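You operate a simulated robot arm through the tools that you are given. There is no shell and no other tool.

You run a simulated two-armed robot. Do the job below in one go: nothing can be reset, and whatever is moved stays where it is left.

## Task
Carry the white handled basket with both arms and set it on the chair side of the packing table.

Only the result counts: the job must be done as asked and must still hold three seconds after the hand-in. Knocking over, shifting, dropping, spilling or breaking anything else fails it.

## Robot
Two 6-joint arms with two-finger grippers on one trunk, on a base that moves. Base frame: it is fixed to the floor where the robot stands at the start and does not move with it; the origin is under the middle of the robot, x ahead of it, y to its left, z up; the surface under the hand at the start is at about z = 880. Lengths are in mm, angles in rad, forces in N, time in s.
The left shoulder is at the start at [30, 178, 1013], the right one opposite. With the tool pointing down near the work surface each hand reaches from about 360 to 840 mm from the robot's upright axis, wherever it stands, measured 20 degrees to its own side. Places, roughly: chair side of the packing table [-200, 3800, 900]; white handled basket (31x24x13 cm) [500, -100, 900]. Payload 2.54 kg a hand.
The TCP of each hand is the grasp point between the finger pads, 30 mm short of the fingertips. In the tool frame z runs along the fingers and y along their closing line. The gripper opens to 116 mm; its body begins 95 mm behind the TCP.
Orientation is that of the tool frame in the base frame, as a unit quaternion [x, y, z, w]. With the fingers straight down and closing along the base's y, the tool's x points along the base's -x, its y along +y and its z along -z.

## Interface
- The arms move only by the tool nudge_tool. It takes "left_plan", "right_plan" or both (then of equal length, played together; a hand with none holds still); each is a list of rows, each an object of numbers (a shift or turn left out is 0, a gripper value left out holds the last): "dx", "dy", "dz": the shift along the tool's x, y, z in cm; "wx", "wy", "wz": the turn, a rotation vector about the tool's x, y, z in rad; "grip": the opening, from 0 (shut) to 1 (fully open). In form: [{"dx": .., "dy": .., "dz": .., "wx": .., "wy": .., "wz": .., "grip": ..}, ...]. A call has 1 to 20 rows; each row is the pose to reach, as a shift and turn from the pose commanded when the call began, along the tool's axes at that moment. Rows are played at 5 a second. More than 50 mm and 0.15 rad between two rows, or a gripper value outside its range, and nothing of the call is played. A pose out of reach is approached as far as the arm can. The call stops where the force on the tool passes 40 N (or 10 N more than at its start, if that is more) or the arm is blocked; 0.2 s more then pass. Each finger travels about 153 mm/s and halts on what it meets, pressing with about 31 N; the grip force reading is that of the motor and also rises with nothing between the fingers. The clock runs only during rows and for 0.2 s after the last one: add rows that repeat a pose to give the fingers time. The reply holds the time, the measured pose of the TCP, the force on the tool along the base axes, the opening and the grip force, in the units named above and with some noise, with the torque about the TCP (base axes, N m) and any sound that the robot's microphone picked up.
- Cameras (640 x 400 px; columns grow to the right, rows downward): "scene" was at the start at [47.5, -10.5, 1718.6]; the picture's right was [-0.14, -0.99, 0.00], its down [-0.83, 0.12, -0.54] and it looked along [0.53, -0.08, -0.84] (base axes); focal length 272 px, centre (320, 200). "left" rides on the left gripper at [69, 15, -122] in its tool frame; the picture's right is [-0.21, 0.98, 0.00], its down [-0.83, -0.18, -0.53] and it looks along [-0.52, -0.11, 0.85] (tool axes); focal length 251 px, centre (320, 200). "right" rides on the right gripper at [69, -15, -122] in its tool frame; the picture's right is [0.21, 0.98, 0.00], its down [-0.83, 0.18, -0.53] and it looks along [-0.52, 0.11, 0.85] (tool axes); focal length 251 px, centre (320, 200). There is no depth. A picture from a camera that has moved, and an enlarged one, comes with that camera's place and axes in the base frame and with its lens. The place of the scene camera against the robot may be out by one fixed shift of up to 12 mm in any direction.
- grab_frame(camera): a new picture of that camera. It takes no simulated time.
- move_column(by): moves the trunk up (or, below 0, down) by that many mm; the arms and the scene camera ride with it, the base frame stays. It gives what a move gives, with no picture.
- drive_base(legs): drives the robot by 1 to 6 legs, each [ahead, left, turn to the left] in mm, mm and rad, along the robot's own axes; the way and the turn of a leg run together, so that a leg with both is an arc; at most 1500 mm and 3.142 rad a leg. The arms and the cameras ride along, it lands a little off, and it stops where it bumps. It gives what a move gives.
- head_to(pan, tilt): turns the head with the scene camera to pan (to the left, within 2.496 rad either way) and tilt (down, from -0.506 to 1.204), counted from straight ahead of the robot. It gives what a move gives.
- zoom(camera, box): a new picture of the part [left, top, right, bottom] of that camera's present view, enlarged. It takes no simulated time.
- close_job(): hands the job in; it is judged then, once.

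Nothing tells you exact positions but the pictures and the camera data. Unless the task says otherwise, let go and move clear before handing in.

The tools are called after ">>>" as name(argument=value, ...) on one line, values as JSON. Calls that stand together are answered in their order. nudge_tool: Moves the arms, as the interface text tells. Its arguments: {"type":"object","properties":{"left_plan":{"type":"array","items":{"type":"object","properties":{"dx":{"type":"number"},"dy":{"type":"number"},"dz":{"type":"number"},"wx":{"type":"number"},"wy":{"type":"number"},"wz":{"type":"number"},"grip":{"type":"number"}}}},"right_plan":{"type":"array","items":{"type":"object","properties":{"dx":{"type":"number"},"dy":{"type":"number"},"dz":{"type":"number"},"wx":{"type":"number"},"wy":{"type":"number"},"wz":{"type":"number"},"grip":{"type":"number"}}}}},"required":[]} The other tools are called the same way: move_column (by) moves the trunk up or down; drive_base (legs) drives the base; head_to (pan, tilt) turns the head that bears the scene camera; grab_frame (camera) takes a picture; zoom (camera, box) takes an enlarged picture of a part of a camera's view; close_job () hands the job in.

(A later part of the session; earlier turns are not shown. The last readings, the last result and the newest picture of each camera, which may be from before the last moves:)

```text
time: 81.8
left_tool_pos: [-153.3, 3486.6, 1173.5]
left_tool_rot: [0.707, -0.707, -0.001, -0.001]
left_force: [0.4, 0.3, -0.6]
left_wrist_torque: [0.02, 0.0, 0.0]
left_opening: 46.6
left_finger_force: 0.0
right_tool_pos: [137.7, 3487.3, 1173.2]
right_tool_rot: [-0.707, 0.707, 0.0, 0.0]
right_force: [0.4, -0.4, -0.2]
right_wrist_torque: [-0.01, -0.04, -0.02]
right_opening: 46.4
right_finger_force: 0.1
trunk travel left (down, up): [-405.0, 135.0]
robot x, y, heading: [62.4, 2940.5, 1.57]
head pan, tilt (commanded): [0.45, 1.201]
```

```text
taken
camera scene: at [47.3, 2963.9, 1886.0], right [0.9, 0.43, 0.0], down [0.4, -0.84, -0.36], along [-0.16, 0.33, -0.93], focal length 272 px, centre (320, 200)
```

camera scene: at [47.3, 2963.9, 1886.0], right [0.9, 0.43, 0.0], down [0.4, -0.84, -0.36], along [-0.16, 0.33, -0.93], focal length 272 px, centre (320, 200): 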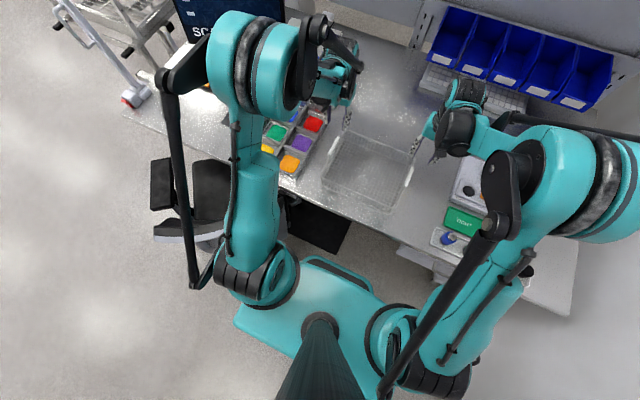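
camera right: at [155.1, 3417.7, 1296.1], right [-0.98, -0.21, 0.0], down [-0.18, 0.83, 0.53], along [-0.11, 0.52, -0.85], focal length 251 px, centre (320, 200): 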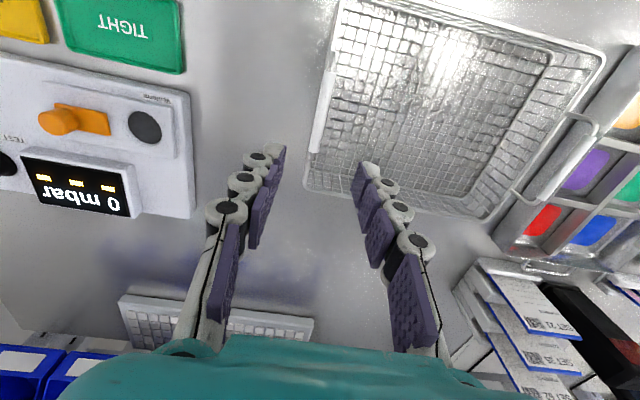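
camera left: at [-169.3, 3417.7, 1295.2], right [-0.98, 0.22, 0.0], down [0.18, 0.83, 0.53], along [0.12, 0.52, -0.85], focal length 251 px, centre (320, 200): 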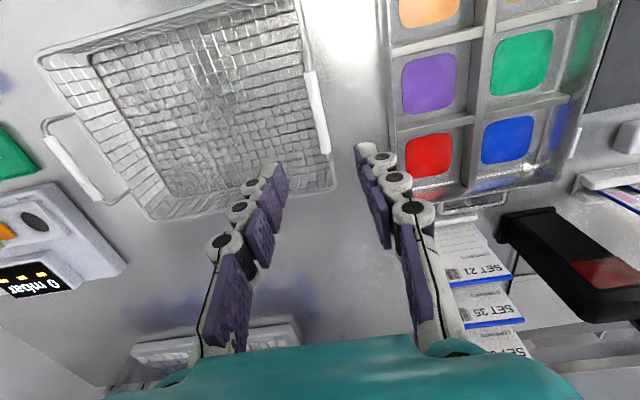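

The basket stands flat on the chair side, in the gap between the two trays. I raise the trunk for extra clearance and back straight out, then look at the chair from behind to compare with the earlier view.

>>> move_column(by=120)

>>> drive_base(legs=[[-350, 0, 0], [-350, 0, 0]])

>>> head_to(pan=0.4, tilt=0.6)

>>> grab_frame(camera="scene")

>>> zoom(camera="scene", box=[100, 150, 420, 350])

```text
time: 83.3
left_tool_pos: [-155.5, 3485.9, 1293.6]
left_tool_rot: [-0.706, 0.708, 0.0, 0.001]
left_force: [0.3, -0.3, -0.6]
left_wrist_torque: [-0.02, -0.02, -0.03]
left_opening: 46.4
left_finger_force: 0.1
right_tool_pos: [138.0, 3486.6, 1293.7]
right_tool_rot: [-0.707, 0.708, 0.0, 0.0]
right_force: [-0.4, 0.9, 1.0]
right_wrist_torque: [0.0, 0.03, -0.01]
right_opening: 46.4
right_finger_force: 0.1
trunk travel left (down, up): [-525.0, 15.0]
robot x, y, heading: [66.4, 2940.1, 1.567]
head pan, tilt (commanded): [0.45, 1.201]
```

```text
time: 87.5
left_tool_pos: [-156.7, 2786.9, 1293.4]
left_tool_rot: [0.708, -0.706, 0.0, 0.0]
left_force: [-0.1, 0.1, 1.0]
left_wrist_torque: [0.0, 0.02, 0.02]
left_opening: 46.5
left_finger_force: 0.0
right_tool_pos: [136.4, 2787.8, 1293.0]
right_tool_rot: [0.708, -0.706, 0.0, -0.001]
right_force: [0.6, 0.8, -0.3]
right_wrist_torque: [0.0, 0.03, 0.01]
right_opening: 46.5
right_finger_force: 0.0
trunk travel left (down, up): [-525.0, 15.0]
robot x, y, heading: [66.6, 2245.3, 1.574]
head pan, tilt (commanded): [0.45, 1.201]
```

```text
time: 88.5
left_tool_pos: [-156.1, 2786.8, 1292.9]
left_tool_rot: [0.708, -0.706, 0.0, -0.001]
left_force: [-0.1, -0.7, 0.8]
left_wrist_torque: [0.02, 0.01, -0.04]
left_opening: 46.6
left_finger_force: 0.1
right_tool_pos: [136.3, 2787.2, 1293.4]
right_tool_rot: [0.708, -0.706, -0.001, 0.001]
right_force: [0.1, -0.2, -0.5]
right_wrist_torque: [-0.03, 0.03, 0.01]
right_opening: 46.1
right_finger_force: 0.0
trunk travel left (down, up): [-525.0, 15.0]
robot x, y, heading: [61.7, 2244.4, 1.575]
head pan, tilt (commanded): [0.4, 0.6]
```

```text
taken
camera scene: at [37.8, 2295.4, 2050.5], right [0.92, 0.39, 0.0], down [0.22, -0.52, -0.82], along [-0.32, 0.76, -0.57], focal length 272 px, centre (320, 200)
```

scene: 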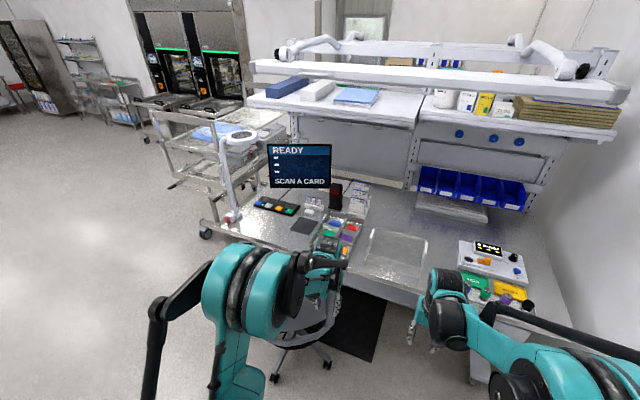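

```text
2.00 times, centred on (260, 250) of scene
camera zoom: at [37.8, 2295.4, 2050.5], right [0.92, 0.39, 0.0], down [0.22, -0.52, -0.82], along [-0.32, 0.76, -0.57], focal length 545 px, centre (440, 100)
```

zoom: 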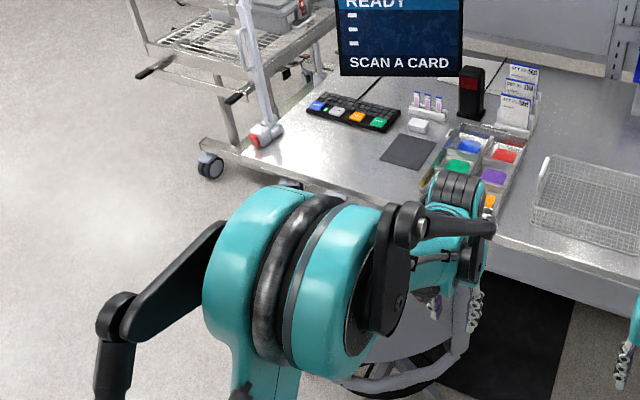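

The left arm hides the chair from here. I drive back to the earlier viewpoint behind the chair for a direct comparison.

>>> drive_base(legs=[[-450, 0, 0], [0, 655, -0.005]])

>>> move_column(by=-120)

>>> head_to(pan=0.0, tilt=0.4)

>>> grab_frame(camera="scene")

>>> zoom(camera="scene", box=[220, 220, 540, 400])

```text
time: 94.4
left_tool_pos: [-803.2, 2338.1, 1293.3]
left_tool_rot: [0.707, -0.707, 0.0, 0.0]
left_force: [-0.3, 0.7, -1.0]
left_wrist_torque: [-0.02, -0.03, 0.02]
left_opening: 46.5
left_finger_force: 0.1
right_tool_pos: [-511.2, 2337.4, 1294.1]
right_tool_rot: [0.707, -0.707, 0.0, -0.001]
right_force: [0.4, 0.8, 0.6]
right_wrist_torque: [0.01, 0.01, 0.01]
right_opening: 46.5
right_finger_force: 0.0
trunk travel left (down, up): [-525.0, 15.0]
robot x, y, heading: [-586.1, 1796.5, 1.573]
head pan, tilt (commanded): [0.4, 0.6]
```

```text
time: 95.9
left_tool_pos: [-804.0, 2336.9, 1174.1]
left_tool_rot: [-0.707, 0.707, -0.001, 0.0]
left_force: [1.2, -0.5, 1.2]
left_wrist_torque: [0.0, 0.01, 0.01]
left_opening: 46.6
left_finger_force: 0.0
right_tool_pos: [-511.2, 2337.8, 1174.6]
right_tool_rot: [-0.706, 0.708, 0.0, 0.0]
right_force: [-1.8, 0.5, -1.2]
right_wrist_torque: [0.01, -0.01, -0.03]
right_opening: 46.4
right_finger_force: 0.0
trunk travel left (down, up): [-405.0, 135.0]
robot x, y, heading: [-586.5, 1791.5, 1.567]
head pan, tilt (commanded): [0.4, 0.6]
```

```text
time: 96.8
left_tool_pos: [-802.2, 2337.8, 1173.4]
left_tool_rot: [-0.707, 0.707, 0.0, 0.0]
left_force: [0.4, -0.5, 0.1]
left_wrist_torque: [0.02, 0.01, 0.01]
left_opening: 46.5
left_finger_force: 0.1
right_tool_pos: [-510.9, 2337.4, 1174.2]
right_tool_rot: [-0.707, 0.707, 0.0, 0.001]
right_force: [0.5, 0.1, -0.2]
right_wrist_torque: [0.0, 0.0, 0.01]
right_opening: 46.1
right_finger_force: 0.0
trunk travel left (down, up): [-405.0, 135.0]
robot x, y, heading: [-584.6, 1792.5, 1.569]
head pan, tilt (commanded): [0.0, 0.4]
```

```text
taken
camera scene: at [-577.1, 1856.6, 1948.8], right [1.0, 0.0, 0.0], down [0.0, -0.39, -0.92], along [0.0, 0.92, -0.39], focal length 272 px, centre (320, 200)
```

scene: 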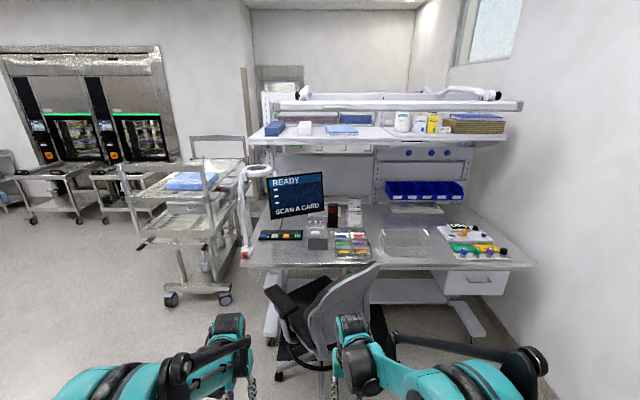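

```text
2.00 times, centred on (380, 310) of scene
camera zoom: at [-577.1, 1856.6, 1948.8], right [1.0, 0.0, 0.0], down [0.0, -0.39, -0.92], along [0.0, 0.92, -0.39], focal length 545 px, centre (200, -20)
```

zoom: 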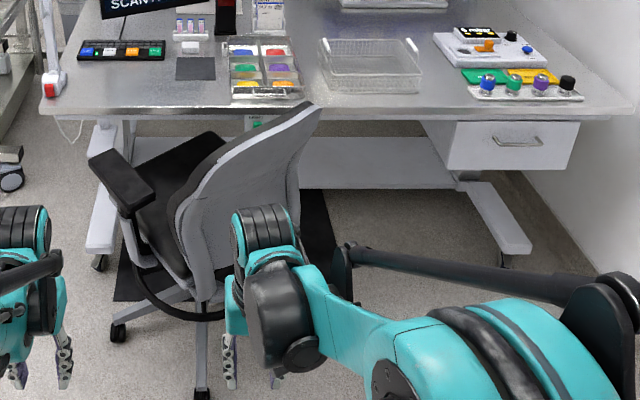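

The basket stands correctly on the table, but the chair's seat has been swivelled to the left — the basket must have brushed the tall backrest while sidestepping; its wheeled base seems unmoved. I want to turn it back to where it was, so I look closer first.

>>> zoom(camera="scene", box=[250, 250, 400, 400])

>>> grab_frame(camera="left")

>>> grab_frame(camera="right")

```text
2.67 times, centred on (325, 325) of scene
camera zoom: at [-577.1, 1856.6, 1948.8], right [1.0, 0.0, 0.0], down [0.0, -0.39, -0.92], along [0.0, 0.92, -0.39], focal length 726 px, centre (307, -133)
```

zoom: 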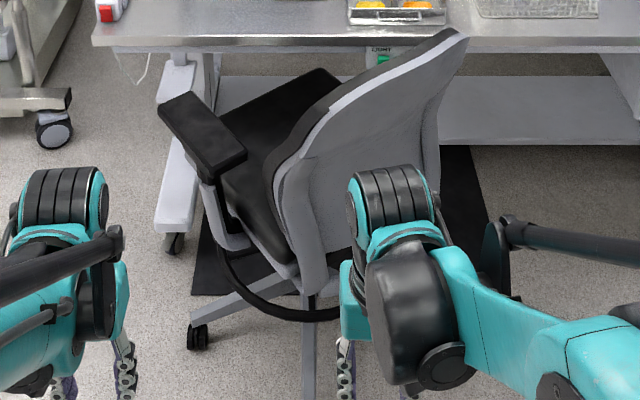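

```text
taken
camera left: at [-818.6, 2268.0, 1295.2], right [-0.98, 0.22, 0.0], down [0.18, 0.83, 0.53], along [0.12, 0.52, -0.85], focal length 251 px, centre (320, 200)
```

left: 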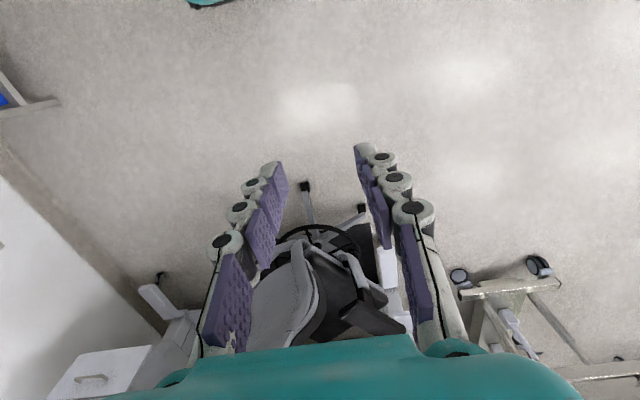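

```text
taken
camera right: at [-494.2, 2268.5, 1296.0], right [-0.98, -0.21, 0.0], down [-0.18, 0.83, 0.53], along [-0.11, 0.52, -0.85], focal length 251 px, centre (320, 200)
```

right: 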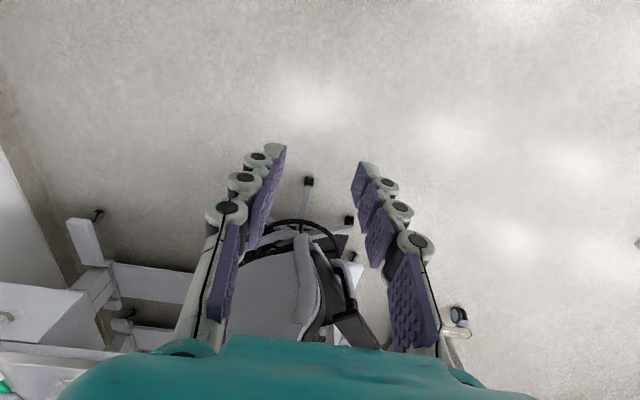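

The chair's base (casters) is where it was; only the seat/backrest swivelled about 30° counter‑clockwise. I'll turn it back gently by pushing the left end of the backrest's rear face with the closed left hand: first lower the trunk, close the left gripper and get the right hand out of the way, still well behind the chair.

>>> move_column(by=-280)

>>> nudge_tool(left_plan=[{"grip": 0.3}, {"grip": 0.1}, {"grip": 0}, {"grip": 0}, {"grip": 0}, {"grip": 0}], right_plan=[{"dz": -2.5, "dx": 1.5}, {"dz": -5, "dx": 3}, {"dz": -7.5, "dx": 4.5}, {"dz": -10, "dx": 6}, {"dz": -12.5, "dx": 7.5}, {"dz": -15, "dx": 9}])

>>> drive_base(legs=[[0, -242, 0], [430, 0, 0]])

>>> head_to(pan=0.2, tilt=0.7)

>>> grab_frame(camera="scene")

>>> grab_frame(camera="left")

```text
time: 99.6
left_tool_pos: [-802.4, 2337.4, 893.6]
left_tool_rot: [-0.707, 0.707, 0.001, 0.0]
left_force: [0.7, 0.4, -0.5]
left_wrist_torque: [0.02, -0.02, 0.0]
left_opening: 46.5
left_finger_force: 0.1
right_tool_pos: [-511.1, 2338.2, 894.0]
right_tool_rot: [0.707, -0.707, 0.0, 0.0]
right_force: [-0.3, 0.6, -0.3]
right_wrist_torque: [-0.05, 0.03, -0.01]
right_opening: 46.2
right_finger_force: 0.1
trunk travel left (down, up): [-125.0, 415.0]
robot x, y, heading: [-584.3, 1796.4, 1.568]
head pan, tilt (commanded): [0.0, 0.4]
```

```text
time: 101.0
left_tool_pos: [-802.6, 2337.0, 893.9]
left_tool_rot: [-0.707, 0.707, 0.0, -0.001]
left_force: [0.5, 0.4, -0.4]
left_wrist_torque: [0.01, 0.02, 0.01]
left_opening: 0.0
left_finger_force: 28.9
right_tool_pos: [-511.4, 2245.6, 1043.7]
right_tool_rot: [0.708, -0.707, 0.0, 0.0]
right_force: [0.2, -0.2, 0.0]
right_wrist_torque: [0.03, -0.01, 0.02]
right_opening: 46.6
right_finger_force: 0.1
trunk travel left (down, up): [-125.0, 415.0]
robot x, y, heading: [-585.3, 1794.2, 1.568]
head pan, tilt (commanded): [0.0, 0.4]
```

```text
time: 105.0
left_tool_pos: [-564.6, 2771.0, 892.8]
left_tool_rot: [0.709, -0.705, 0.001, 0.001]
left_force: [0.9, -0.2, -0.2]
left_wrist_torque: [-0.02, 0.0, -0.01]
left_opening: 0.0
left_finger_force: 28.1
right_tool_pos: [-271.6, 2681.1, 1043.8]
right_tool_rot: [0.708, -0.707, 0.0, 0.0]
right_force: [-0.1, 0.8, -0.2]
right_wrist_torque: [-0.04, -0.03, -0.03]
right_opening: 46.7
right_finger_force: 0.0
trunk travel left (down, up): [-125.0, 415.0]
robot x, y, heading: [-346.0, 2227.0, 1.572]
head pan, tilt (commanded): [0.0, 0.4]
```

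```text
time: 105.8
left_tool_pos: [-564.6, 2769.4, 892.9]
left_tool_rot: [0.709, -0.705, 0.0, 0.0]
left_force: [-0.2, -0.6, -0.5]
left_wrist_torque: [0.0, 0.0, 0.01]
left_opening: 0.0
left_finger_force: 28.8
right_tool_pos: [-272.3, 2681.0, 1043.9]
right_tool_rot: [0.708, -0.706, 0.0, 0.0]
right_force: [-0.4, -0.8, 0.1]
right_wrist_torque: [0.02, -0.03, 0.01]
right_opening: 46.6
right_finger_force: 0.0
trunk travel left (down, up): [-125.0, 415.0]
robot x, y, heading: [-341.8, 2226.5, 1.576]
head pan, tilt (commanded): [0.201, 0.7]
```

```text
taken
camera scene: at [-353.0, 2280.1, 1642.1], right [0.98, 0.2, 0.0], down [0.13, -0.63, -0.77], along [-0.16, 0.75, -0.64], focal length 272 px, centre (320, 200)
```

scene: 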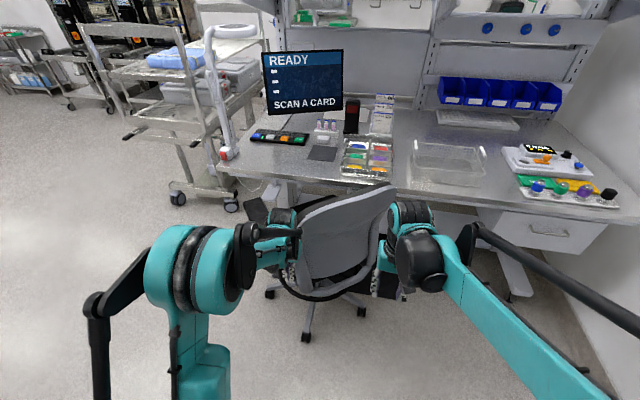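

```text
taken
camera left: at [-579.4, 2699.9, 1015.2], right [-0.98, 0.21, 0.0], down [0.18, 0.83, 0.53], along [0.11, 0.52, -0.85], focal length 251 px, centre (320, 200)
```

left: 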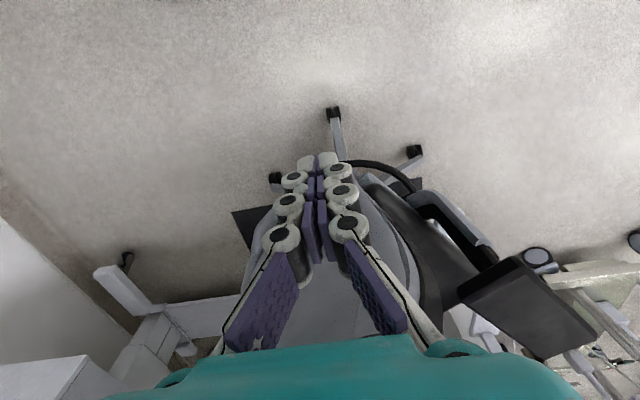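

>>> zoom(camera="left", box=[220, 90, 620, 340])

>>> zoom(camera="scene", box=[220, 170, 460, 350])

```text
1.60 times, centred on (420, 215) of left
camera zoom: at [-579.4, 2699.9, 1015.2], right [-0.98, 0.21, 0.0], down [0.18, 0.83, 0.53], along [0.11, 0.52, -0.85], focal length 402 px, centre (160, 176)
```

zoom: 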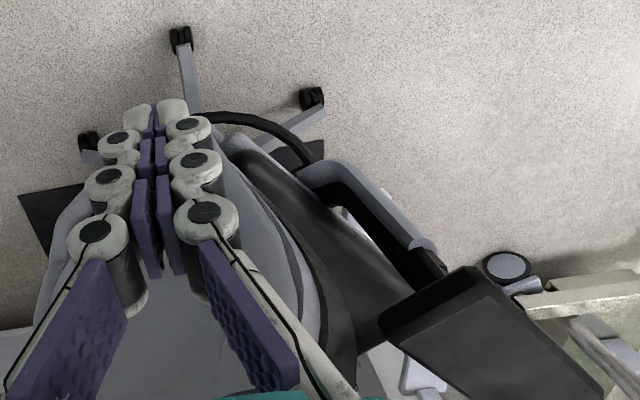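

```text
2.22 times, centred on (340, 260) of scene
camera zoom: at [-353.0, 2280.1, 1642.1], right [0.98, 0.2, 0.0], down [0.13, -0.63, -0.77], along [-0.16, 0.75, -0.64], focal length 605 px, centre (276, 67)
```

zoom: 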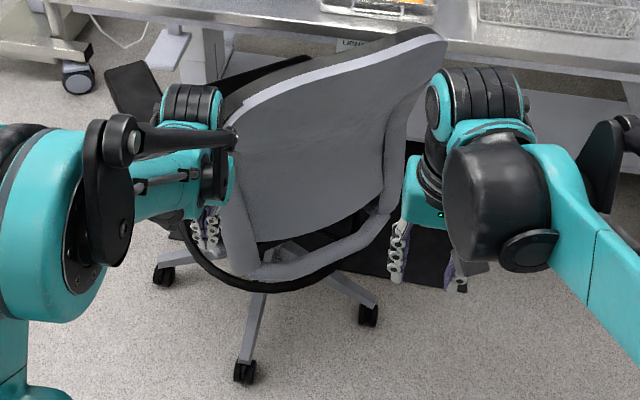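

The closed left fingers are about 10 cm behind the backrest's left part. I lower the hand a little so only the fingers will touch, and approach in small steps while watching the force.

>>> nudge_tool(left_plan=[{"dz": 1.5, "grip": 0}, {"dz": 3, "grip": 0}, {"dz": 4, "grip": 0}, {"dz": 4, "dx": -1.5, "grip": 0}, {"dz": 4, "dx": -3, "grip": 0}, {"dz": 4, "dx": -4.5, "grip": 0}, {"dz": 4, "dx": -6, "grip": 0}, {"dz": 4, "dx": -7, "grip": 0}])

>>> zoom(camera="left", box=[220, 90, 620, 340])

>>> zoom(camera="scene", box=[220, 170, 460, 350])

```text
time: 107.6
left_tool_pos: [-565.0, 2839.7, 854.2]
left_tool_rot: [0.708, -0.706, 0.0, 0.0]
left_force: [0.5, 0.4, -0.2]
left_wrist_torque: [0.0, -0.03, -0.01]
left_opening: 0.0
left_finger_force: 28.2
right_tool_pos: [-271.6, 2680.7, 1043.3]
right_tool_rot: [0.708, -0.706, 0.0, 0.001]
right_force: [-0.2, -0.1, -0.3]
right_wrist_torque: [0.0, 0.02, 0.01]
right_opening: 46.6
right_finger_force: 0.0
trunk travel left (down, up): [-125.0, 415.0]
robot x, y, heading: [-340.8, 2227.4, 1.576]
head pan, tilt (commanded): [0.201, 0.7]
```

```text
1.60 times, centred on (420, 215) of left
camera zoom: at [-579.6, 2770.3, 975.2], right [-0.98, 0.21, 0.0], down [0.18, 0.83, 0.53], along [0.11, 0.52, -0.85], focal length 402 px, centre (160, 176)
```

zoom: 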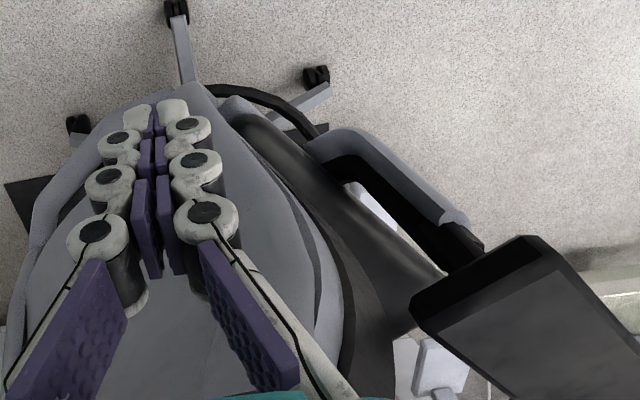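

```text
2.22 times, centred on (340, 260) of scene
camera zoom: at [-353.1, 2280.3, 1642.0], right [0.98, 0.2, 0.0], down [0.13, -0.63, -0.76], along [-0.16, 0.75, -0.64], focal length 605 px, centre (276, 67)
```

zoom: 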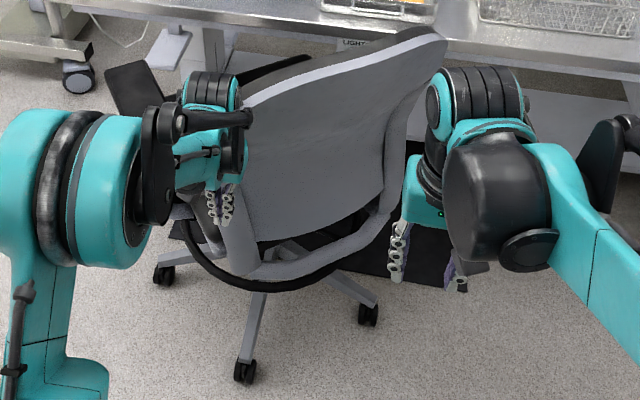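

>>> nudge_tool(left_plan=[{"dx": -0.5, "grip": 0}, {"dx": -1.0, "grip": 0}, {"dx": -1.5, "grip": 0}, {"dx": -2.0, "grip": 0}])

>>> zoom(camera="left", box=[220, 90, 620, 340])

```text
time: 108.6
left_tool_pos: [-565.5, 2860.2, 853.1]
left_tool_rot: [0.708, -0.706, -0.001, 0.001]
left_force: [-0.2, -0.1, -0.5]
left_wrist_torque: [0.02, -0.01, -0.01]
left_opening: 0.0
left_finger_force: 28.6
right_tool_pos: [-271.9, 2680.6, 1043.3]
right_tool_rot: [0.708, -0.706, 0.0, 0.0]
right_force: [-0.4, -0.4, -0.5]
right_wrist_torque: [0.01, 0.0, 0.02]
right_opening: 46.4
right_finger_force: 0.0
trunk travel left (down, up): [-125.0, 415.0]
robot x, y, heading: [-343.3, 2227.5, 1.579]
head pan, tilt (commanded): [0.201, 0.7]
```

```text
1.60 times, centred on (420, 215) of left
camera zoom: at [-579.9, 2789.7, 975.2], right [-0.98, 0.21, 0.0], down [0.18, 0.83, 0.53], along [0.11, 0.52, -0.85], focal length 402 px, centre (160, 176)
```

zoom: 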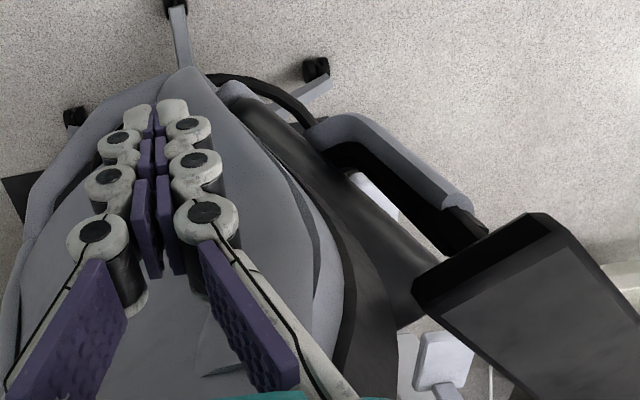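

>>> nudge_tool(left_plan=[{"dx": -0.5, "grip": 0}, {"dx": -1.0, "grip": 0}, {"dx": -1.5, "grip": 0}])

>>> zoom(camera="left", box=[220, 90, 620, 340])

```text
time: 109.2
left_tool_pos: [-565.3, 2861.8, 852.7]
left_tool_rot: [0.708, -0.706, 0.001, 0.002]
left_force: [1.0, -19.9, -2.5]
left_wrist_torque: [2.73, 0.23, -0.37]
left_opening: 0.0
left_finger_force: 28.5
right_tool_pos: [-272.8, 2677.9, 1045.7]
right_tool_rot: [0.71, -0.705, 0.0, 0.0]
right_force: [-0.2, -0.1, -0.9]
right_wrist_torque: [0.01, -0.01, 0.01]
right_opening: 46.4
right_finger_force: 0.0
trunk travel left (down, up): [-125.0, 415.0]
robot x, y, heading: [-341.4, 2224.3, 1.571]
head pan, tilt (commanded): [0.201, 0.7]
stopped in row 2 (left hand): the force on the tool passed its limit at 42 N (the readings are from after the stop); the commanded pose is now the measured one
```

```text
1.60 times, centred on (420, 215) of left
camera zoom: at [-579.8, 2792.1, 975.9], right [-0.98, 0.21, 0.0], down [0.18, 0.83, 0.53], along [0.11, 0.52, -0.85], focal length 402 px, centre (160, 176)
```

zoom: 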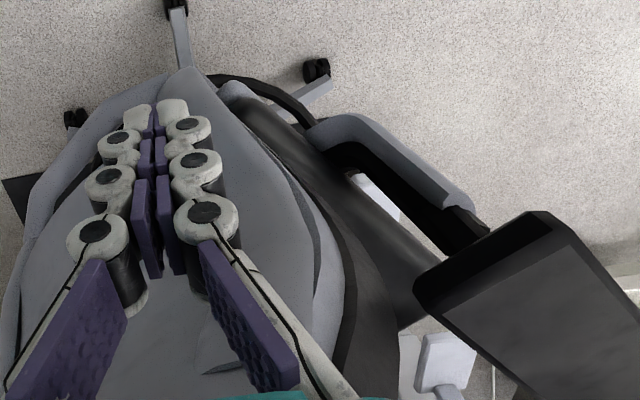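

The upper gripper body touched the leaning backrest first (contact ≈14 cm above the grasp point) and stopped at its limit with no visible chair motion. I back off 2 cm, raise the hand 10 cm so the fingers make the contact, and then push sideways (west) rather than forward.

>>> nudge_tool(left_plan=[{"dx": 1.0, "grip": 0}, {"dx": 2.0, "grip": 0}, {"dx": 2.0, "dz": -2.5, "grip": 0}, {"dx": 2.0, "dz": -5, "grip": 0}, {"dx": 2.0, "dz": -7.5, "grip": 0}, {"dx": 2.0, "dz": -10, "grip": 0}])

>>> zoom(camera="left", box=[220, 90, 620, 340])

>>> zoom(camera="scene", box=[220, 170, 460, 350])

```text
time: 110.6
left_tool_pos: [-565.8, 2844.6, 951.7]
left_tool_rot: [0.707, -0.707, 0.002, 0.002]
left_force: [-0.4, 0.8, -0.1]
left_wrist_torque: [-0.01, -0.04, -0.01]
left_opening: 0.0
left_finger_force: 28.6
right_tool_pos: [-272.0, 2680.5, 1044.6]
right_tool_rot: [0.709, -0.705, 0.0, 0.0]
right_force: [0.7, -0.2, -0.8]
right_wrist_torque: [0.02, -0.02, -0.02]
right_opening: 46.4
right_finger_force: 0.0
trunk travel left (down, up): [-125.0, 415.0]
robot x, y, heading: [-345.1, 2225.0, 1.575]
head pan, tilt (commanded): [0.201, 0.7]
```

```text
1.60 times, centred on (420, 215) of left
camera zoom: at [-580.4, 2775.2, 1075.1], right [-0.98, 0.21, 0.0], down [0.18, 0.83, 0.53], along [0.11, 0.52, -0.85], focal length 402 px, centre (160, 176)
```

zoom: 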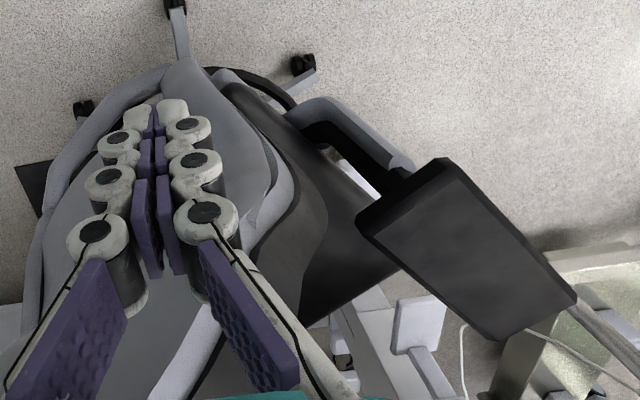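

```text
2.22 times, centred on (340, 260) of scene
camera zoom: at [-352.8, 2278.8, 1642.0], right [0.98, 0.2, 0.0], down [0.13, -0.63, -0.77], along [-0.16, 0.75, -0.64], focal length 605 px, centre (276, 67)
```

zoom: 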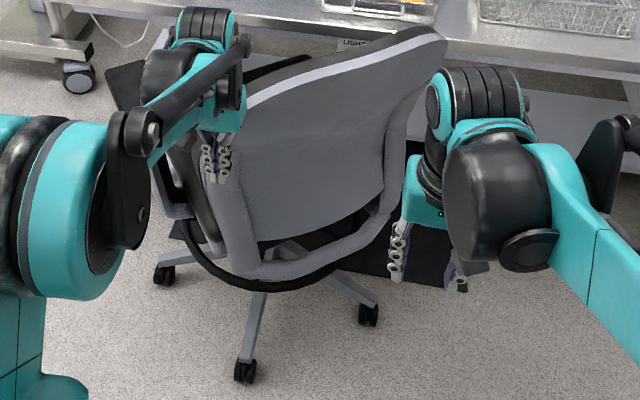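

>>> nudge_tool(left_plan=[{"dx": -0.5, "grip": 0}, {"dx": -1.0, "grip": 0}, {"dx": -1.5, "grip": 0}, {"dx": -2.0, "grip": 0}])

```text
time: 111.6
left_tool_pos: [-565.5, 2864.9, 952.4]
left_tool_rot: [0.708, -0.706, 0.002, 0.001]
left_force: [-0.4, 0.0, -0.9]
left_wrist_torque: [-0.03, 0.03, 0.02]
left_opening: 0.0
left_finger_force: 28.5
right_tool_pos: [-271.9, 2680.4, 1043.6]
right_tool_rot: [0.709, -0.705, -0.001, 0.0]
right_force: [0.4, 0.5, 0.3]
right_wrist_torque: [0.0, -0.02, 0.0]
right_opening: 46.2
right_finger_force: 0.0
trunk travel left (down, up): [-125.0, 415.0]
robot x, y, heading: [-343.4, 2224.5, 1.574]
head pan, tilt (commanded): [0.201, 0.7]
```

>>> nudge_tool(left_plan=[{"dx": -0.4, "grip": 0}, {"dx": -0.8, "grip": 0}, {"dx": -1.2, "grip": 0}])

>>> zoom(camera="left", box=[220, 90, 620, 340])

```text
time: 112.4
left_tool_pos: [-564.7, 2876.6, 952.5]
left_tool_rot: [0.708, -0.706, 0.002, 0.002]
left_force: [-0.4, 0.2, -0.5]
left_wrist_torque: [-0.01, -0.03, -0.01]
left_opening: 0.0
left_finger_force: 28.8
right_tool_pos: [-272.6, 2680.2, 1044.3]
right_tool_rot: [0.709, -0.705, 0.0, -0.001]
right_force: [0.0, -0.5, 0.1]
right_wrist_torque: [0.01, -0.01, 0.0]
right_opening: 46.5
right_finger_force: 0.0
trunk travel left (down, up): [-125.0, 415.0]
robot x, y, heading: [-346.4, 2224.0, 1.578]
head pan, tilt (commanded): [0.201, 0.7]
```

```text
1.60 times, centred on (420, 215) of left
camera zoom: at [-580.0, 2807.6, 1074.1], right [-0.98, 0.21, 0.0], down [0.18, 0.83, 0.53], along [0.11, 0.52, -0.85], focal length 402 px, centre (160, 176)
```

zoom: 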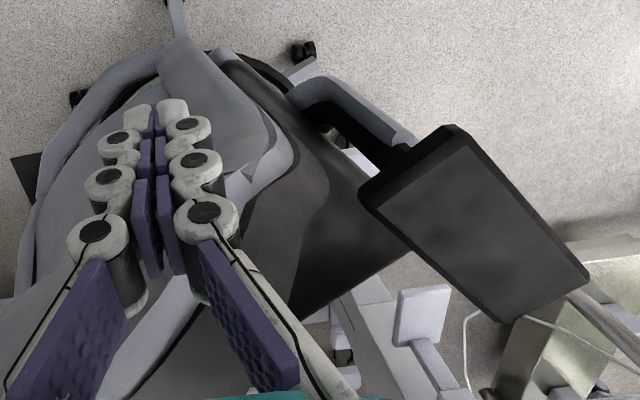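

>>> nudge_tool(left_plan=[{"dx": -0.3, "grip": 0}, {"dx": -0.6, "grip": 0}, {"dx": -0.9, "grip": 0}, {"dx": -1.2, "grip": 0}])

```text
time: 113.4
left_tool_pos: [-564.2, 2888.8, 952.6]
left_tool_rot: [0.707, -0.707, 0.002, 0.002]
left_force: [-0.5, -0.1, 0.6]
left_wrist_torque: [0.04, -0.03, 0.01]
left_opening: 0.0
left_finger_force: 28.0
right_tool_pos: [-272.3, 2680.1, 1044.4]
right_tool_rot: [0.709, -0.705, 0.0, 0.0]
right_force: [-0.7, 0.1, 0.1]
right_wrist_torque: [-0.02, 0.0, 0.0]
right_opening: 46.3
right_finger_force: 0.1
trunk travel left (down, up): [-125.0, 415.0]
robot x, y, heading: [-345.2, 2232.0, 1.577]
head pan, tilt (commanded): [0.201, 0.7]
```

>>> nudge_tool(left_plan=[{"dy": 0.3, "grip": 0}, {"dy": 0.6, "grip": 0}, {"dy": 0.9, "grip": 0}, {"dy": 1.2, "grip": 0}, {"dy": 1.5, "grip": 0}])

>>> zoom(camera="left", box=[220, 90, 620, 340])

>>> zoom(camera="scene", box=[220, 170, 460, 350])

```text
time: 114.6
left_tool_pos: [-579.7, 2889.1, 951.5]
left_tool_rot: [0.708, -0.707, 0.002, 0.001]
left_force: [-0.1, 0.6, 0.6]
left_wrist_torque: [-0.01, -0.03, 0.02]
left_opening: 0.0
left_finger_force: 28.7
right_tool_pos: [-271.7, 2680.5, 1044.6]
right_tool_rot: [0.709, -0.705, 0.0, 0.0]
right_force: [0.4, 0.2, -0.9]
right_wrist_torque: [0.0, -0.02, 0.01]
right_opening: 46.2
right_finger_force: 0.0
trunk travel left (down, up): [-125.0, 415.0]
robot x, y, heading: [-344.8, 2229.1, 1.576]
head pan, tilt (commanded): [0.201, 0.7]
```

```text
1.60 times, centred on (420, 215) of left
camera zoom: at [-594.9, 2819.6, 1074.4], right [-0.98, 0.21, 0.0], down [0.18, 0.83, 0.53], along [0.11, 0.52, -0.85], focal length 402 px, centre (160, 176)
```

zoom: 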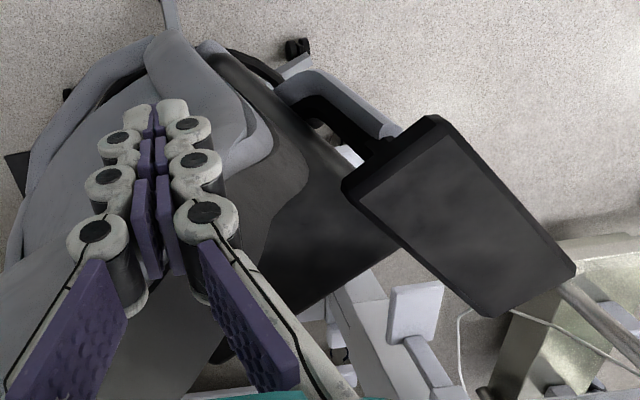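

```text
2.22 times, centred on (340, 260) of scene
camera zoom: at [-353.1, 2279.4, 1642.0], right [0.98, 0.2, 0.0], down [0.13, -0.63, -0.76], along [-0.16, 0.75, -0.64], focal length 605 px, centre (276, 67)
```

zoom: 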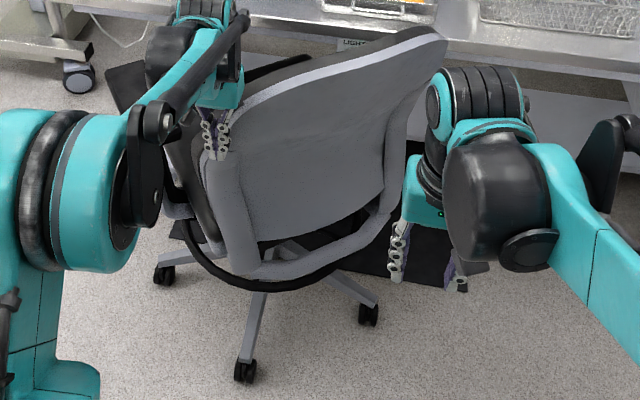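

The fingers are sliding past the rounded shoulder of the backrest, so I change plan: the flat rear end of the left armrest (≈(-740, 3008), z≈790) is a better place to push with a long lever. I withdraw the left hand, lift the right hand out of the way, and reposition the base.

>>> nudge_tool(left_plan=[{"dx": 1.5, "grip": 0}, {"dx": 3, "grip": 0}, {"dx": 4.5, "grip": 0}, {"dx": 6, "grip": 0}, {"dx": 7.5, "dz": -1, "grip": 0}, {"dx": 9, "dz": -2, "grip": 0}, {"dx": 10.5, "dz": -4, "grip": 0}, {"dx": 12, "dz": -6, "grip": 0}], right_plan=[{"dz": -2, "dy": -1.5}, {"dz": -4, "dy": -3}, {"dz": -6, "dy": -4.5}, {"dz": -8, "dy": -6}, {"dz": -10, "dy": -7.5}, {"dz": -12, "dy": -9}, {"dz": -14, "dy": -10.5}, {"dz": -15, "dy": -12}])

>>> drive_base(legs=[[0, 196, -0.004], [100, 0, 0]])

>>> grab_frame(camera="left")

>>> grab_frame(camera="scene")

```text
time: 116.4
left_tool_pos: [-579.6, 2769.0, 1012.9]
left_tool_rot: [0.708, -0.707, 0.002, 0.002]
left_force: [1.3, 0.6, 0.3]
left_wrist_torque: [0.03, -0.03, 0.02]
left_opening: 0.1
left_finger_force: 28.4
right_tool_pos: [-150.5, 2679.9, 1195.4]
right_tool_rot: [0.709, -0.705, 0.0, 0.0]
right_force: [0.4, -0.9, -0.4]
right_wrist_torque: [0.04, 0.02, 0.0]
right_opening: 46.4
right_finger_force: 0.1
trunk travel left (down, up): [-125.0, 415.0]
robot x, y, heading: [-341.3, 2224.6, 1.578]
head pan, tilt (commanded): [0.201, 0.7]
```

```text
time: 118.7
left_tool_pos: [-774.8, 2871.1, 1012.8]
left_tool_rot: [-0.706, 0.708, -0.003, -0.002]
left_force: [-1.4, 0.1, -0.1]
left_wrist_torque: [-0.08, 0.03, 0.01]
left_opening: 0.0
left_finger_force: 28.9
right_tool_pos: [-347.1, 2780.5, 1192.8]
right_tool_rot: [-0.707, 0.708, 0.0, -0.001]
right_force: [-0.5, 0.7, 0.2]
right_wrist_torque: [-0.04, -0.06, -0.03]
right_opening: 46.3
right_finger_force: 0.0
trunk travel left (down, up): [-125.0, 415.0]
robot x, y, heading: [-543.7, 2323.6, 1.566]
head pan, tilt (commanded): [0.201, 0.7]
```

```text
taken
camera left: at [-789.9, 2801.9, 1135.0], right [-0.98, 0.22, 0.0], down [0.18, 0.83, 0.53], along [0.12, 0.52, -0.85], focal length 251 px, centre (320, 200)
```

left: 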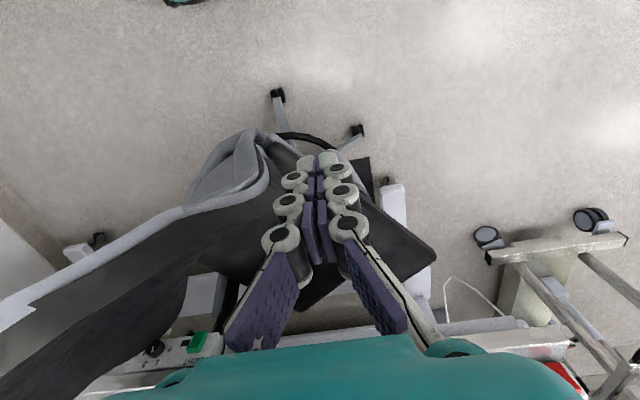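

```text
taken
camera scene: at [-549.5, 2380.6, 1641.9], right [0.98, 0.2, 0.0], down [0.13, -0.63, -0.76], along [-0.15, 0.75, -0.65], focal length 272 px, centre (320, 200)
```

scene: 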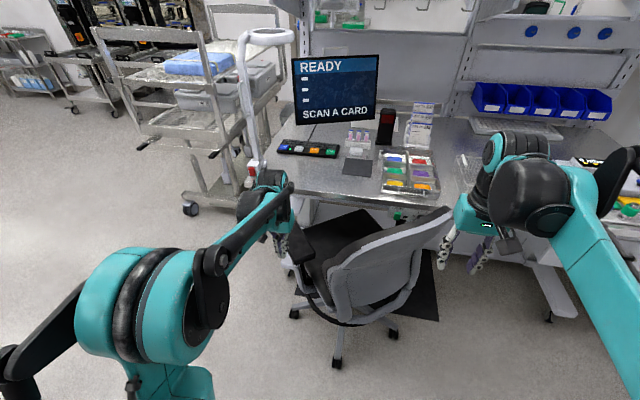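

>>> zoom(camera="left", box=[180, 80, 460, 330])

>>> zoom(camera="scene", box=[230, 170, 470, 380])

```text
1.60 times, centred on (320, 205) of left
camera zoom: at [-789.9, 2801.9, 1135.0], right [-0.98, 0.22, 0.0], down [0.18, 0.83, 0.53], along [0.12, 0.52, -0.85], focal length 402 px, centre (320, 192)
```

zoom: 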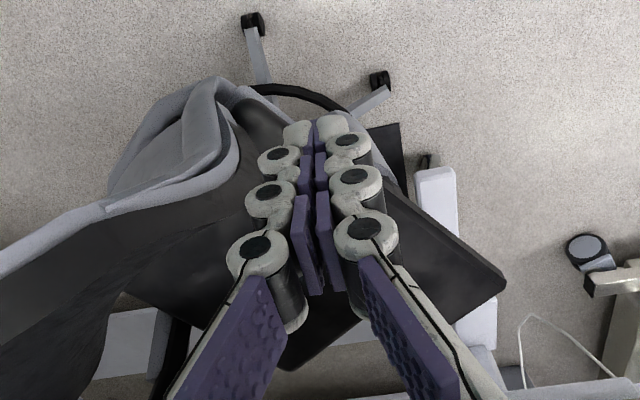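

```text
1.90 times, centred on (350, 275) of scene
camera zoom: at [-549.5, 2380.6, 1641.9], right [0.98, 0.2, 0.0], down [0.13, -0.63, -0.76], along [-0.15, 0.75, -0.65], focal length 519 px, centre (263, 57)
```

zoom: 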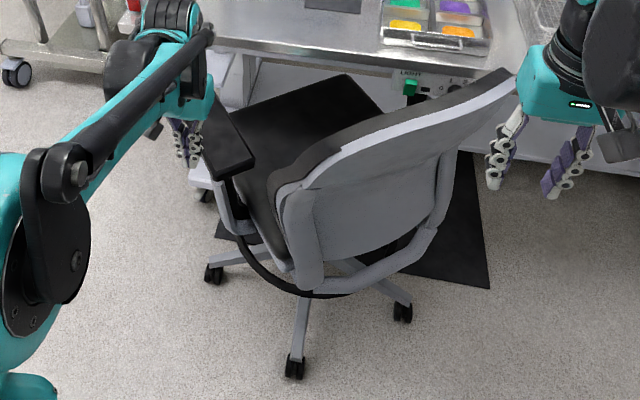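

I now have a clear view: armrest rear end spans about (-704, 3041)–(-772, 2992) at z≈790. I move the base 100 mm forward, then lower the closed left fingers just behind that armrest end.

>>> drive_base(legs=[[100, 0, 0.003]])

>>> grab_frame(camera="left")

>>> zoom(camera="scene", box=[200, 170, 500, 400])

```text
time: 119.9
left_tool_pos: [-776.5, 2969.5, 1013.3]
left_tool_rot: [0.708, -0.707, 0.003, 0.002]
left_force: [0.3, 0.7, -0.8]
left_wrist_torque: [-0.04, 0.01, 0.01]
left_opening: 0.0
left_finger_force: 28.7
right_tool_pos: [-348.7, 2881.2, 1192.9]
right_tool_rot: [0.708, -0.706, 0.001, 0.001]
right_force: [-0.3, 0.7, -0.4]
right_wrist_torque: [-0.06, -0.01, -0.04]
right_opening: 46.3
right_finger_force: 0.0
trunk travel left (down, up): [-125.0, 415.0]
robot x, y, heading: [-541.6, 2424.2, 1.577]
head pan, tilt (commanded): [0.201, 0.7]
```

```text
taken
camera left: at [-791.4, 2901.5, 1134.9], right [-0.98, 0.21, 0.0], down [0.18, 0.83, 0.53], along [0.11, 0.52, -0.85], focal length 251 px, centre (320, 200)
```

left: 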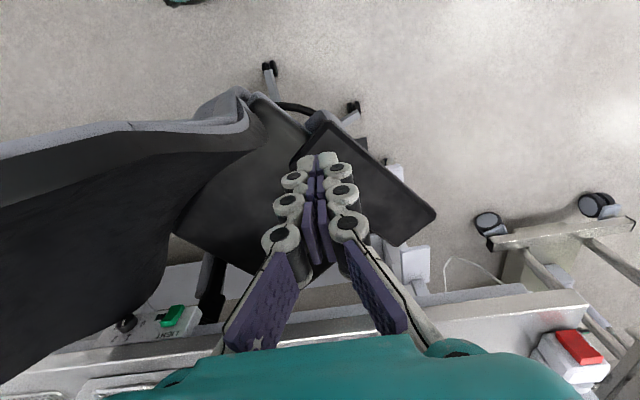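

```text
1.74 times, centred on (350, 285) of scene
camera zoom: at [-550.0, 2480.8, 1641.9], right [0.98, 0.2, 0.0], down [0.13, -0.63, -0.76], along [-0.15, 0.75, -0.65], focal length 474 px, centre (268, 52)
```

zoom: 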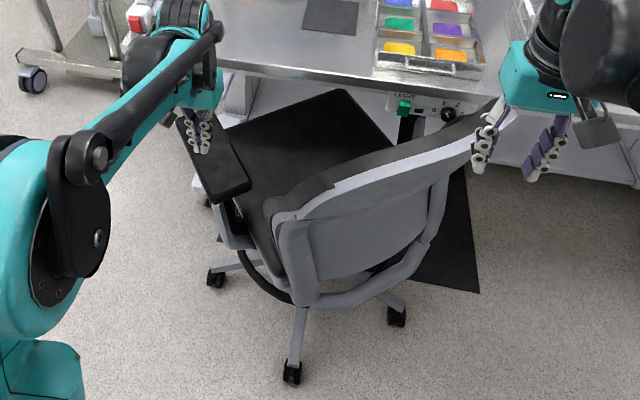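

The chair's left armrest is rotated about 36° from its original direction, and its rear end should return to about (-855, 3155). I shift the left hand slightly back/right and lower the fingers into the gap behind the armrest's end.

>>> nudge_tool(left_plan=[{"dy": -1.5, "dx": 1.2, "grip": 0}, {"dy": -3.1, "dx": 2.4, "grip": 0}, {"dy": -3.1, "dx": 2.4, "dz": 3, "grip": 0}, {"dy": -3.1, "dx": 2.4, "dz": 6, "grip": 0}, {"dy": -3.1, "dx": 2.4, "dz": 9, "grip": 0}, {"dy": -3.1, "dx": 2.4, "dz": 12, "grip": 0}])

>>> grab_frame(camera="left")

>>> zoom(camera="scene", box=[200, 170, 500, 400])

```text
time: 121.3
left_tool_pos: [-746.4, 2946.8, 893.0]
left_tool_rot: [0.708, -0.706, 0.001, 0.002]
left_force: [-0.4, 0.6, 0.0]
left_wrist_torque: [-0.03, -0.04, 0.0]
left_opening: 0.2
left_finger_force: 28.5
right_tool_pos: [-349.8, 2880.0, 1193.4]
right_tool_rot: [0.709, -0.706, 0.0, -0.001]
right_force: [0.1, 0.9, -0.7]
right_wrist_torque: [-0.01, 0.01, -0.04]
right_opening: 46.5
right_finger_force: 0.1
trunk travel left (down, up): [-125.0, 415.0]
robot x, y, heading: [-539.6, 2428.2, 1.571]
head pan, tilt (commanded): [0.201, 0.7]
```

```text
taken
camera left: at [-761.3, 2877.2, 1015.0], right [-0.98, 0.21, 0.0], down [0.18, 0.83, 0.53], along [0.11, 0.52, -0.85], focal length 251 px, centre (320, 200)
```

left: 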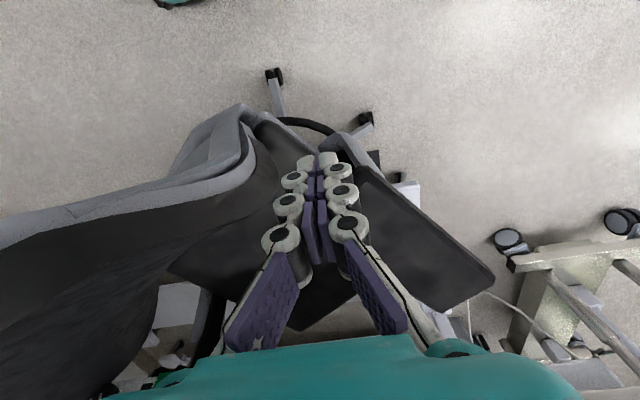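

```text
1.74 times, centred on (350, 285) of scene
camera zoom: at [-550.1, 2479.7, 1642.0], right [0.98, 0.2, 0.0], down [0.13, -0.63, -0.76], along [-0.15, 0.75, -0.64], focal length 474 px, centre (268, 52)
```

zoom: 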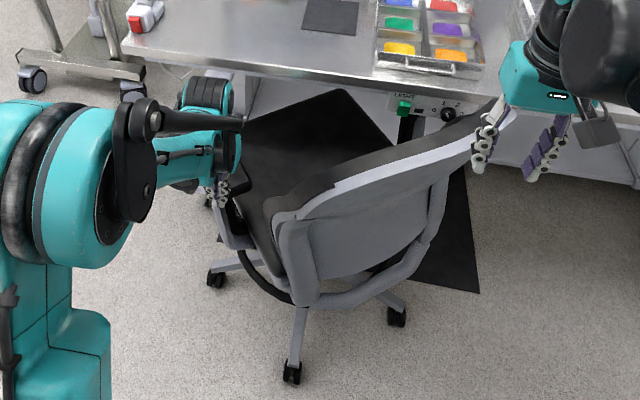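

>>> nudge_tool(left_plan=[{"dz": 2.5, "grip": 0}, {"dz": 5, "grip": 0}, {"dz": 7.5, "grip": 0}, {"dz": 9.5, "grip": 0}, {"dz": 11.3, "grip": 0}])

>>> grab_frame(camera="left")

>>> zoom(camera="scene", box=[200, 170, 500, 400])

```text
time: 122.5
left_tool_pos: [-744.7, 2944.6, 780.7]
left_tool_rot: [0.708, -0.707, 0.001, 0.001]
left_force: [0.1, 0.7, -0.2]
left_wrist_torque: [-0.01, 0.02, -0.01]
left_opening: 0.1
left_finger_force: 28.4
right_tool_pos: [-348.3, 2879.1, 1192.8]
right_tool_rot: [0.709, -0.706, 0.001, 0.0]
right_force: [-0.4, 0.7, 0.1]
right_wrist_torque: [0.03, -0.01, -0.01]
right_opening: 46.5
right_finger_force: 0.1
trunk travel left (down, up): [-125.0, 415.0]
robot x, y, heading: [-541.9, 2428.8, 1.573]
head pan, tilt (commanded): [0.201, 0.7]
```

```text
taken
camera left: at [-760.5, 2875.8, 901.8], right [-0.98, 0.21, 0.0], down [0.18, 0.83, 0.53], along [0.11, 0.52, -0.85], focal length 251 px, centre (320, 200)
```

left: 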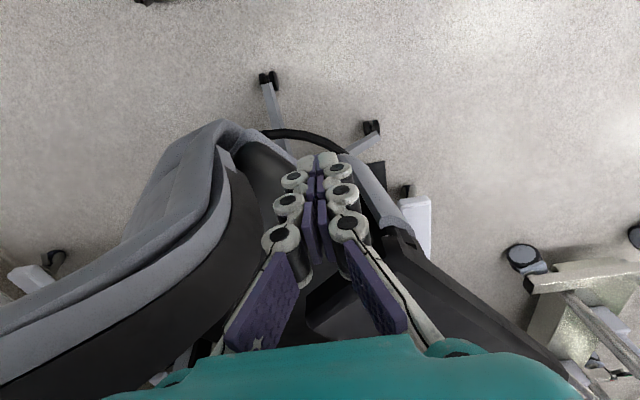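

```text
1.74 times, centred on (350, 285) of scene
camera zoom: at [-550.1, 2479.6, 1642.0], right [0.98, 0.2, 0.0], down [0.13, -0.63, -0.76], along [-0.15, 0.75, -0.64], focal length 474 px, centre (268, 52)
```

zoom: 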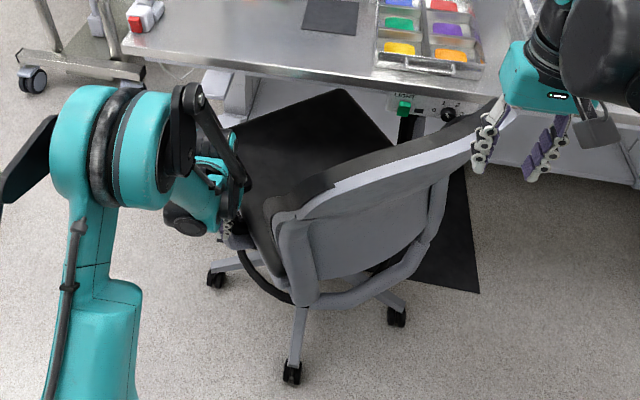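

The fingers are now just behind the armrest end. I advance slowly until they touch.

>>> nudge_tool(left_plan=[{"dx": -0.4, "grip": 0}, {"dx": -0.8, "grip": 0}, {"dx": -1.2, "grip": 0}, {"dx": -1.6, "grip": 0}, {"dx": -2.0, "grip": 0}, {"dx": -2.4, "grip": 0}])

```text
time: 123.9
left_tool_pos: [-745.6, 2969.6, 779.7]
left_tool_rot: [0.708, -0.706, 0.002, 0.002]
left_force: [-0.3, 0.3, 0.6]
left_wrist_torque: [-0.03, 0.01, -0.01]
left_opening: 0.1
left_finger_force: 28.6
right_tool_pos: [-350.0, 2879.4, 1194.0]
right_tool_rot: [0.708, -0.706, 0.001, 0.001]
right_force: [0.1, -1.2, -0.6]
right_wrist_torque: [0.0, 0.0, -0.03]
right_opening: 46.4
right_finger_force: 0.0
trunk travel left (down, up): [-125.0, 415.0]
robot x, y, heading: [-544.1, 2425.6, 1.578]
head pan, tilt (commanded): [0.201, 0.7]
```

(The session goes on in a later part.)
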